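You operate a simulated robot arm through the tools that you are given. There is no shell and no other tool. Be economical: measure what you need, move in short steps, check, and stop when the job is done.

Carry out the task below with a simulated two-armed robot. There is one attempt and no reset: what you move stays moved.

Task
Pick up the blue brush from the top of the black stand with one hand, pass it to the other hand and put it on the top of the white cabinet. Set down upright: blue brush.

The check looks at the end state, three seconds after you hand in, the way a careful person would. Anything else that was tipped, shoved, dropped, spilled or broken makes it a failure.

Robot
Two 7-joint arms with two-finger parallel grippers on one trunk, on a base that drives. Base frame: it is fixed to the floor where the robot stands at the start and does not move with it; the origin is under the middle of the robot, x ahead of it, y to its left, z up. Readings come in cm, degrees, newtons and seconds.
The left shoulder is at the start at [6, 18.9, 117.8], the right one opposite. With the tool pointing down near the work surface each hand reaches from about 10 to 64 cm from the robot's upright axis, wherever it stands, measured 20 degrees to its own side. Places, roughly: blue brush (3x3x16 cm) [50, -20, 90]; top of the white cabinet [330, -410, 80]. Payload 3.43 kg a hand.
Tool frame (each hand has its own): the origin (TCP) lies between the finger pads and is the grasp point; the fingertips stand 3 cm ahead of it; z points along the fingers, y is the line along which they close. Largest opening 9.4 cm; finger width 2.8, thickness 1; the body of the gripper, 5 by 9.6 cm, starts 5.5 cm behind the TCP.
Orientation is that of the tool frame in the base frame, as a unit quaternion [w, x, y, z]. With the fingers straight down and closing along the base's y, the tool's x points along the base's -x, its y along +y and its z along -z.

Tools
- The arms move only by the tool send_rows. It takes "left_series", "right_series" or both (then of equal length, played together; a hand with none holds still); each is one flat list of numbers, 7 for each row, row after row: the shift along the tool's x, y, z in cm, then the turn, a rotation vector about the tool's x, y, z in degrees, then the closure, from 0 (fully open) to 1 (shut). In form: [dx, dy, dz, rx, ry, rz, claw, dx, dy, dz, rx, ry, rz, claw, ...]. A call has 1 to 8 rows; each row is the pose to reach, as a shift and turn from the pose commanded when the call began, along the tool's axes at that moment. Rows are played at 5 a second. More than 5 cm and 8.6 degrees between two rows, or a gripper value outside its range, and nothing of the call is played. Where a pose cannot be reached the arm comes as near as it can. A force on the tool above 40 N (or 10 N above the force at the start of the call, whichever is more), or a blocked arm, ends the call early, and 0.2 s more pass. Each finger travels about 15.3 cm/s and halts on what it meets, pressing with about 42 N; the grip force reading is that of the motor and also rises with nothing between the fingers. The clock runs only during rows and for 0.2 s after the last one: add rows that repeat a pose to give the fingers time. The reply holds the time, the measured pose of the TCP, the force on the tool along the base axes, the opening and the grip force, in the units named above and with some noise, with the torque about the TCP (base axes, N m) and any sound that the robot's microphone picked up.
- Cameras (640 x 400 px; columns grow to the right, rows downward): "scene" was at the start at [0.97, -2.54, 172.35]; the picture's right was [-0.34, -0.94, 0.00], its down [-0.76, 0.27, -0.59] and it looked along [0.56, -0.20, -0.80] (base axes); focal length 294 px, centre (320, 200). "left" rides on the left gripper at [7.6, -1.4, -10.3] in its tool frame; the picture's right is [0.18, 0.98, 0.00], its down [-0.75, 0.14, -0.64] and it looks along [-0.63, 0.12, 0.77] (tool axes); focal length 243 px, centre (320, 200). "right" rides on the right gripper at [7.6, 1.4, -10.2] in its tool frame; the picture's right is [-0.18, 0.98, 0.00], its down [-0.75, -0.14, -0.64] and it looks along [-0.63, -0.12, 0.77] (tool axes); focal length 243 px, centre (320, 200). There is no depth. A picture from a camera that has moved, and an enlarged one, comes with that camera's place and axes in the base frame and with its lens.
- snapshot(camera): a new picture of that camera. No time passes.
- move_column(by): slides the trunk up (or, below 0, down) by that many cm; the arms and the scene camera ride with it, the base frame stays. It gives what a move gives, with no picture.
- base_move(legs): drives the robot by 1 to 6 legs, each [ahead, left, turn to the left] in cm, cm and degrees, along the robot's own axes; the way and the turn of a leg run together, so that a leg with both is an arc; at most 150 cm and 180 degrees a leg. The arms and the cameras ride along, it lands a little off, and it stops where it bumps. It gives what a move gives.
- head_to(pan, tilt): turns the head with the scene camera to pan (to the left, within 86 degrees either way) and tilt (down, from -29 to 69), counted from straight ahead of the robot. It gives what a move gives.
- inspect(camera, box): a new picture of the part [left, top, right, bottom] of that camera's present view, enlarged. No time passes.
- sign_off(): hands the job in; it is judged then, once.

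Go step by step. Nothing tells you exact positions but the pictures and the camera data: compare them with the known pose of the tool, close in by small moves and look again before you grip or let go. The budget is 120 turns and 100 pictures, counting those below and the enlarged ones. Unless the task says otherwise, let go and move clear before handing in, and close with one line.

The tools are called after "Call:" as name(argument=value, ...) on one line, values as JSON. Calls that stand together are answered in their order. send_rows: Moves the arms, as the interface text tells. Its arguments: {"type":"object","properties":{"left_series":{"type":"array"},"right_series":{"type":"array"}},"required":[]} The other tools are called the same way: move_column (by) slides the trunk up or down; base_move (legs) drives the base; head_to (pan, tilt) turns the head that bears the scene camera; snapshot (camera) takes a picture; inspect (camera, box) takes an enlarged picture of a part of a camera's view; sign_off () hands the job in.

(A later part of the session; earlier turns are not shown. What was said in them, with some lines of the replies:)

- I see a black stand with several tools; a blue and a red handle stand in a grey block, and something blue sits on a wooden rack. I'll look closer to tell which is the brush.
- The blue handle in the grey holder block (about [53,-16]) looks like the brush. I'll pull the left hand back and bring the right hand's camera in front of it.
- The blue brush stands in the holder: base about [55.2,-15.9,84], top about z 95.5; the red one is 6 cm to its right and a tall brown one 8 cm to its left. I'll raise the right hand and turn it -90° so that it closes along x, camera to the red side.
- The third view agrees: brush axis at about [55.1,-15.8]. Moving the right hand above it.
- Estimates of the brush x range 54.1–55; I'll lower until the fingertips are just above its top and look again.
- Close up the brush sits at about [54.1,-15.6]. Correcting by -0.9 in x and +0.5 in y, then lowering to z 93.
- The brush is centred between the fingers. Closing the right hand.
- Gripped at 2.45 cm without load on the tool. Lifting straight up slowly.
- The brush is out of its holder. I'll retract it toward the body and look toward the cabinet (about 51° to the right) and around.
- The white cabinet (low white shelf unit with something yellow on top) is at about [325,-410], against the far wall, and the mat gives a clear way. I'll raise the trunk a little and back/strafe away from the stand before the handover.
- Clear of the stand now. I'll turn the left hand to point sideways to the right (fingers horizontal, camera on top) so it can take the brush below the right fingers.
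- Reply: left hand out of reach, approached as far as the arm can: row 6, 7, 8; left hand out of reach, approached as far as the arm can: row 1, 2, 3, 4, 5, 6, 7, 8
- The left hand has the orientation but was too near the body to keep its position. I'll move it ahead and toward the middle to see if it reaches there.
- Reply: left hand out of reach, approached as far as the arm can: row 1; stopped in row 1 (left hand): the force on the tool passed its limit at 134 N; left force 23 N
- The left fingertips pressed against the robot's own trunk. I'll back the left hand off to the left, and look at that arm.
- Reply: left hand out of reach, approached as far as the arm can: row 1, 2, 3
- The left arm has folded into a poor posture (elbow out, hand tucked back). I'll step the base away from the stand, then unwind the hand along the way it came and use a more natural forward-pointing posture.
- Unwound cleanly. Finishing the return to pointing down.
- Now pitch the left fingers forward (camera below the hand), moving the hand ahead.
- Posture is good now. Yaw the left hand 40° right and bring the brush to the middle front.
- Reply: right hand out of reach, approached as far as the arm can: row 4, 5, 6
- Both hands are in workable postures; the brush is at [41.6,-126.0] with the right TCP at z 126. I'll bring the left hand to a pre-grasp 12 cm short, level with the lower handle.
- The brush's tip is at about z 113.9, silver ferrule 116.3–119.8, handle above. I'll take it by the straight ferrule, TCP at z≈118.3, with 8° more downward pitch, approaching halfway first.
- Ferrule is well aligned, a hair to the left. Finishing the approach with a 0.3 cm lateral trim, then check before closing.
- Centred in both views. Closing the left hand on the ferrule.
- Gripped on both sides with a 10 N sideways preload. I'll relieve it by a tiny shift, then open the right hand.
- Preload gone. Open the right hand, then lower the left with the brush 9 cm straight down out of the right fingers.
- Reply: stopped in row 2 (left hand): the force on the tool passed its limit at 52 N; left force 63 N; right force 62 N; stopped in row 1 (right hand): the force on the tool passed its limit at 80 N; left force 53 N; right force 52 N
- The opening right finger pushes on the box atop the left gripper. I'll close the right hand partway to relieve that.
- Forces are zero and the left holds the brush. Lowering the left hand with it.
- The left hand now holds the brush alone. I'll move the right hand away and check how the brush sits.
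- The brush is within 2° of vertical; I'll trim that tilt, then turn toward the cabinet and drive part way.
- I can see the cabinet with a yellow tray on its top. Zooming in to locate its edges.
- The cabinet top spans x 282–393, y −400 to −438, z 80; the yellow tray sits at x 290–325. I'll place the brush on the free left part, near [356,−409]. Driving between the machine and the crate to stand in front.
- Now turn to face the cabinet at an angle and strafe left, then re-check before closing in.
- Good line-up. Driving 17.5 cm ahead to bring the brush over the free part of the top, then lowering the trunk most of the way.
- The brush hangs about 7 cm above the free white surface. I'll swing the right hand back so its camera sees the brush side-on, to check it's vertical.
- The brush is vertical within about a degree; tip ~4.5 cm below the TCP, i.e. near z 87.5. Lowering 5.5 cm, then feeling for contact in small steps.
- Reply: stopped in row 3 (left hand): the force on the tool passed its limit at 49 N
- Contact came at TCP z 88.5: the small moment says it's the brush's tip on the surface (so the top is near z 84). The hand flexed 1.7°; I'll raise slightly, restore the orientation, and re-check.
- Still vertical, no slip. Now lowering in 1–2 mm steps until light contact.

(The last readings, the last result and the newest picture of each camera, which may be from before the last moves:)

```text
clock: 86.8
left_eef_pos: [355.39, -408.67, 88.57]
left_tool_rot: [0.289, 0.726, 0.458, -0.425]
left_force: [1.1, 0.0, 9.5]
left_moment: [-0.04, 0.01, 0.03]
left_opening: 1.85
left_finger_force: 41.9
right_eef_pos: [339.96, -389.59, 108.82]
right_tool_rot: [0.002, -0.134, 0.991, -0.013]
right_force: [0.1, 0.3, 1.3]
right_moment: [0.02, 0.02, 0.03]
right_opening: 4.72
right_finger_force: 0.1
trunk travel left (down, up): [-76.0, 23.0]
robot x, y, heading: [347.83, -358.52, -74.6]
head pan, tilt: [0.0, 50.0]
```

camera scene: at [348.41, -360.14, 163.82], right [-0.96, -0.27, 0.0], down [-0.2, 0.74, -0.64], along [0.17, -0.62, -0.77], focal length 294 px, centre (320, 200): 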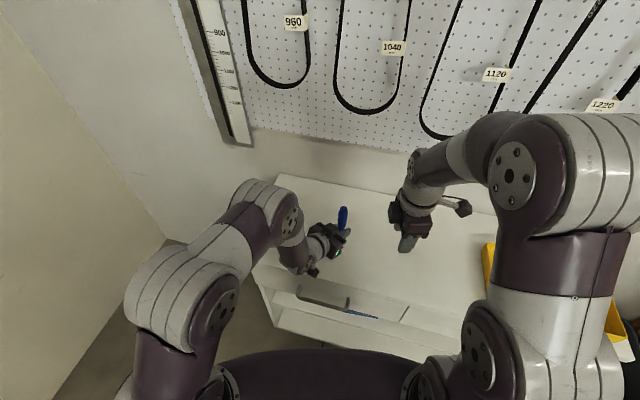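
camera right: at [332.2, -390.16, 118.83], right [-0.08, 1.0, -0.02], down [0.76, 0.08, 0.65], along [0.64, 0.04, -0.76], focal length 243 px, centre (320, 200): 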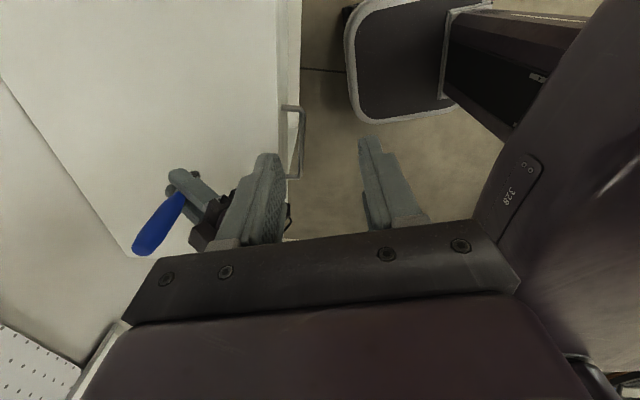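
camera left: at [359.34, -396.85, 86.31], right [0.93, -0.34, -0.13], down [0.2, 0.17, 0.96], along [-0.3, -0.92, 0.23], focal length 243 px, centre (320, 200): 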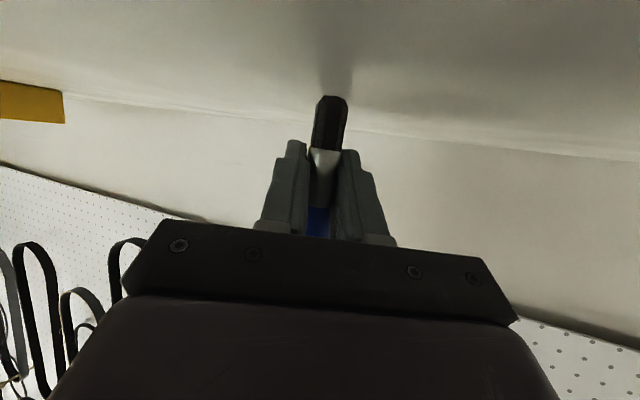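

Contact 9.5 N, straight under the grip with no moment. Easing up half a millimetre, then opening gently.

Call:
send_rows(left_series=[-0.05, 0, -0.03, 0, 0, 0, 1, -0.05, 0, -0.03, 0, 0, 0, 0.78, -0.05, 0, -0.03, 0, 0, 0, 0.74, -0.05, 0, -0.03, 0, 0, 0, 0.7, -0.05, 0, -0.03, 0, 0, 0, 0.6, -0.05, 0, -0.03, 0, 0, 0, 0.6])

Call:
snapshot(camera="left")

Call:
inspect(camera="right", box=[110, 135, 230, 245])

```text
clock: 88.2
left_eef_pos: [355.43, -408.71, 88.48]
left_tool_rot: [0.288, 0.726, 0.459, -0.424]
left_force: [0.4, 0.0, 0.3]
left_moment: [-0.03, 0.04, -0.03]
left_opening: 3.76
left_finger_force: 0.0
right_eef_pos: [340.19, -389.71, 108.61]
right_tool_rot: [0.001, -0.134, 0.991, -0.012]
right_force: [-0.3, 1.0, 0.0]
right_moment: [0.02, 0.0, -0.01]
right_opening: 4.71
right_finger_force: 0.1
trunk travel left (down, up): [-76.0, 23.0]
robot x, y, heading: [347.95, -358.55, -74.3]
head pan, tilt: [0.0, 50.0]
```

```text
34 pictures are left
camera left: at [359.36, -396.67, 86.69], right [0.93, -0.33, -0.13], down [0.19, 0.14, 0.97], along [-0.3, -0.93, 0.19], focal length 243 px, centre (320, 200)
```

left: 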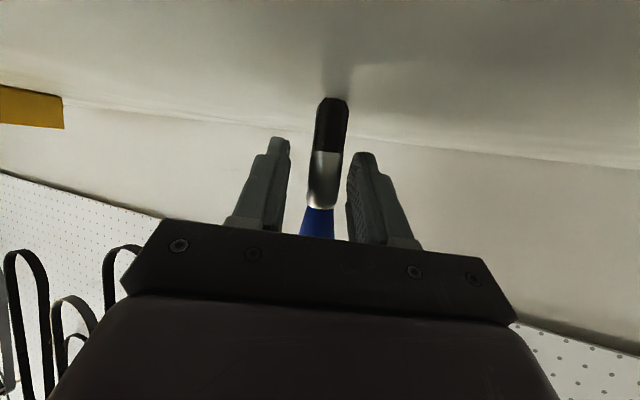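

```text
3.64 times, centred on (170, 190) of right
camera zoom: at [332.2, -390.11, 118.86], right [-0.08, 1.0, -0.02], down [0.76, 0.08, 0.65], along [0.64, 0.03, -0.76], focal length 882 px, centre (866, 236)
```

zoom: 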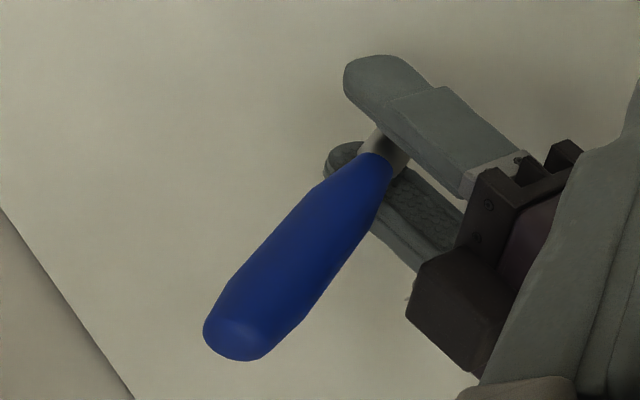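

The brush stands on its own between the open fingers. I'll wait a second and compare, opening a bit more.

Call:
send_rows(left_series=[0, 0, 0, 0, 0, 0, 0.5, 0, 0, 0, 0, 0, 0, 0.4, 0, 0, 0, 0, 0, 0, 0.3, 0, 0, 0, 0, 0, 0, 0.3, 0, 0, 0, 0, 0, 0, 0.3, 0, 0, 0, 0, 0, 0, 0.3, 0, 0, 0, 0, 0, 0, 0.3, 0, 0, 0, 0, 0, 0, 0.3])

Call:
inspect(camera="right", box=[110, 135, 230, 245])

Call:
inspect(camera="left", box=[240, 60, 432, 225])

```text
clock: 90.0
left_eef_pos: [355.41, -408.73, 88.55]
left_tool_rot: [0.288, 0.726, 0.459, -0.423]
left_force: [0.4, 0.1, -0.1]
left_moment: [-0.01, 0.01, -0.01]
left_opening: 6.56
left_finger_force: 0.0
right_eef_pos: [340.11, -389.63, 108.66]
right_tool_rot: [0.002, -0.134, 0.991, -0.012]
right_force: [0.1, 0.2, 1.0]
right_moment: [0.0, 0.0, 0.0]
right_opening: 4.7
right_finger_force: 0.0
trunk travel left (down, up): [-76.0, 23.0]
robot x, y, heading: [347.84, -358.32, -74.3]
head pan, tilt: [0.0, 50.0]
```

```text
3.64 times, centred on (170, 190) of right
camera zoom: at [332.2, -390.11, 118.86], right [-0.08, 1.0, -0.02], down [0.76, 0.08, 0.65], along [0.64, 0.03, -0.76], focal length 882 px, centre (866, 236)
```

zoom: 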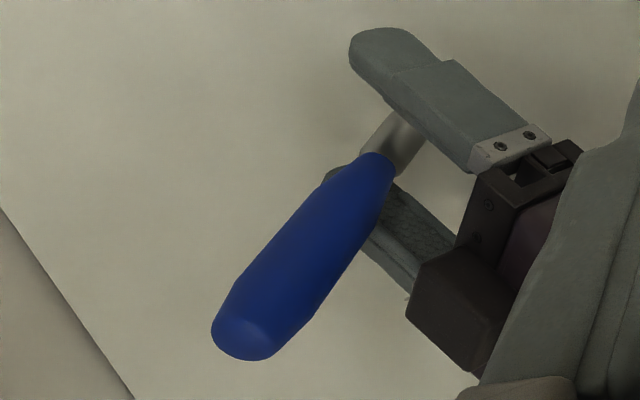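

```text
2.42 times, centred on (336, 142) of left
camera zoom: at [359.36, -396.67, 86.69], right [0.93, -0.33, -0.13], down [0.19, 0.14, 0.97], along [-0.3, -0.93, 0.19], focal length 588 px, centre (281, 339)
```

zoom: 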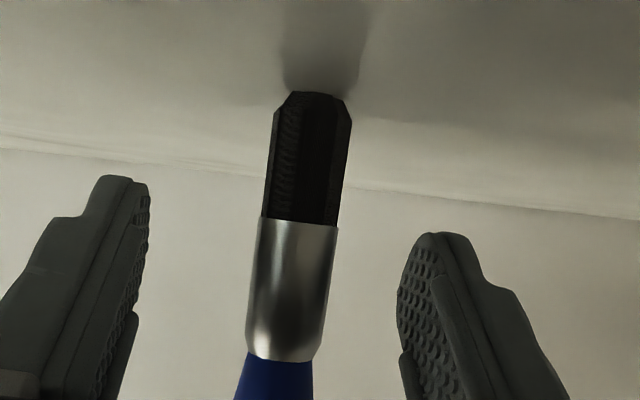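

It stands steadily on its own. Withdrawing the left hand straight back.

Call:
send_rows(left_series=[0.7, 0, -1.3, 0, 0, 0, 0.3, 1.4, 0, -2.65, 0, 0, 0, 0.3, 2.8, 0, -5.3, 0, 0, 0, 0.3, 4.2, 0, -8, 0, 0, 0, 0.3, 5.6, 0, -10.6, 0, 0, 0, 0.3, 5.6, 0, -10.6, 0, 0, 0, 0.3])

Call:
snapshot(camera="scene")

Call:
snapshot(camera="left")

```text
clock: 91.4
left_eef_pos: [360.26, -397.92, 88.66]
left_tool_rot: [0.287, 0.726, 0.459, -0.424]
left_force: [-0.1, 0.5, 0.5]
left_moment: [-0.01, 0.0, 0.0]
left_opening: 6.57
left_finger_force: 0.1
right_eef_pos: [340.11, -389.74, 108.76]
right_tool_rot: [0.001, -0.134, 0.991, -0.011]
right_force: [-0.8, -0.2, 0.1]
right_moment: [-0.01, 0.0, -0.01]
right_opening: 4.71
right_finger_force: 0.1
trunk travel left (down, up): [-76.0, 23.0]
robot x, y, heading: [347.9, -358.2, -74.4]
head pan, tilt: [0.0, 50.0]
```

```text
30 pictures are left
camera scene: at [348.38, -360.16, 163.81], right [-0.96, -0.27, 0.0], down [-0.2, 0.74, -0.64], along [0.17, -0.62, -0.77], focal length 294 px, centre (320, 200)
```

scene: 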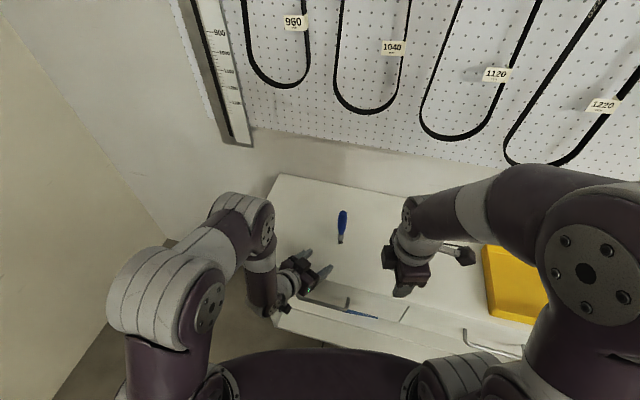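

```text
29 pictures are left
camera left: at [364.23, -385.86, 86.71], right [0.93, -0.33, -0.13], down [0.19, 0.14, 0.97], along [-0.3, -0.93, 0.19], focal length 243 px, centre (320, 200)
```

left: 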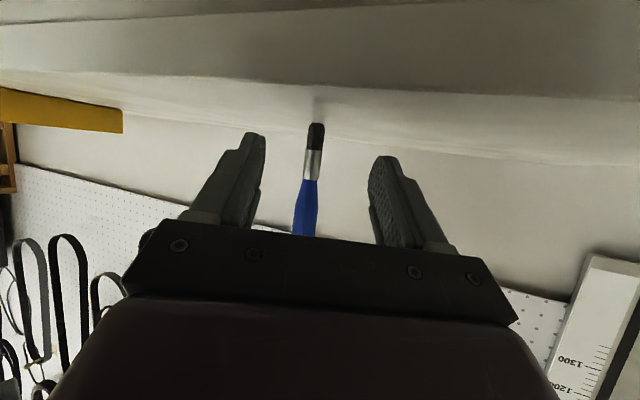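

The brush stands upright on the cabinet. Backing the robot clear and checking once more.

Call:
base_move(legs=[[-25, 0, 0]])

Call:
snapshot(camera="scene")

Call:
inspect(camera="left", box=[200, 60, 440, 240])

```text
clock: 93.2
left_eef_pos: [353.51, -373.86, 88.45]
left_tool_rot: [0.286, 0.727, 0.457, -0.425]
left_force: [0.8, -0.5, 0.2]
left_moment: [-0.02, 0.0, 0.0]
left_opening: 6.6
left_finger_force: 0.0
right_eef_pos: [333.3, -365.65, 108.65]
right_tool_rot: [0.002, -0.131, 0.991, -0.013]
right_force: [-0.4, 0.7, -0.9]
right_moment: [0.02, 0.0, 0.01]
right_opening: 4.66
right_finger_force: 0.0
trunk travel left (down, up): [-76.0, 23.0]
robot x, y, heading: [341.28, -333.91, -74.9]
head pan, tilt: [0.0, 50.0]
```

```text
28 pictures are left
camera scene: at [341.82, -336.07, 163.81], right [-0.97, -0.26, 0.0], down [-0.2, 0.74, -0.64], along [0.17, -0.62, -0.77], focal length 294 px, centre (320, 200)
```

scene: 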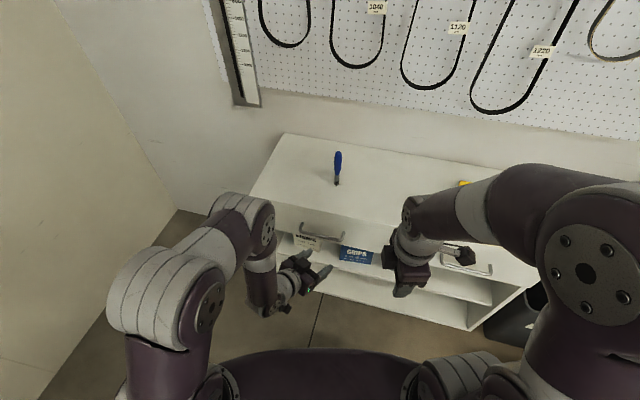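

```text
2.22 times, centred on (320, 150) of left
camera zoom: at [357.53, -361.88, 86.7], right [0.93, -0.33, -0.13], down [0.19, 0.14, 0.97], along [-0.31, -0.93, 0.19], focal length 539 px, centre (320, 311)
```

zoom: 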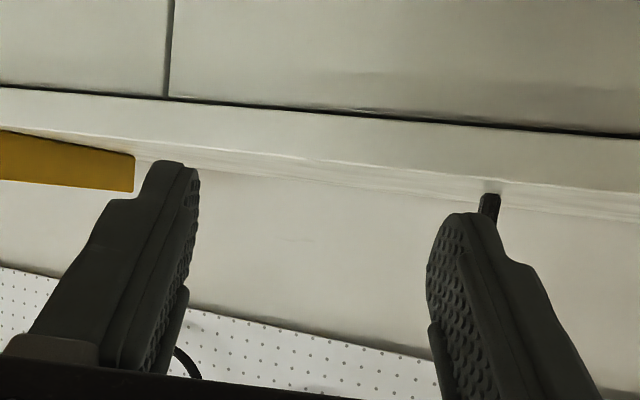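

The brush stands upright on the white cabinet's top, both hands are clear of it, and nothing else has moved there. Handing in.

Call:
sign_off()

```text
The job is handed in.
```

I handed in the job with the blue brush standing upright on top of the white cabinet. The right hand took it from the holder on the black stand and passed it to the left hand, which set it down. Both hands are clear of the brush, and I saw nothing tipped or knocked over in the pictures I took.
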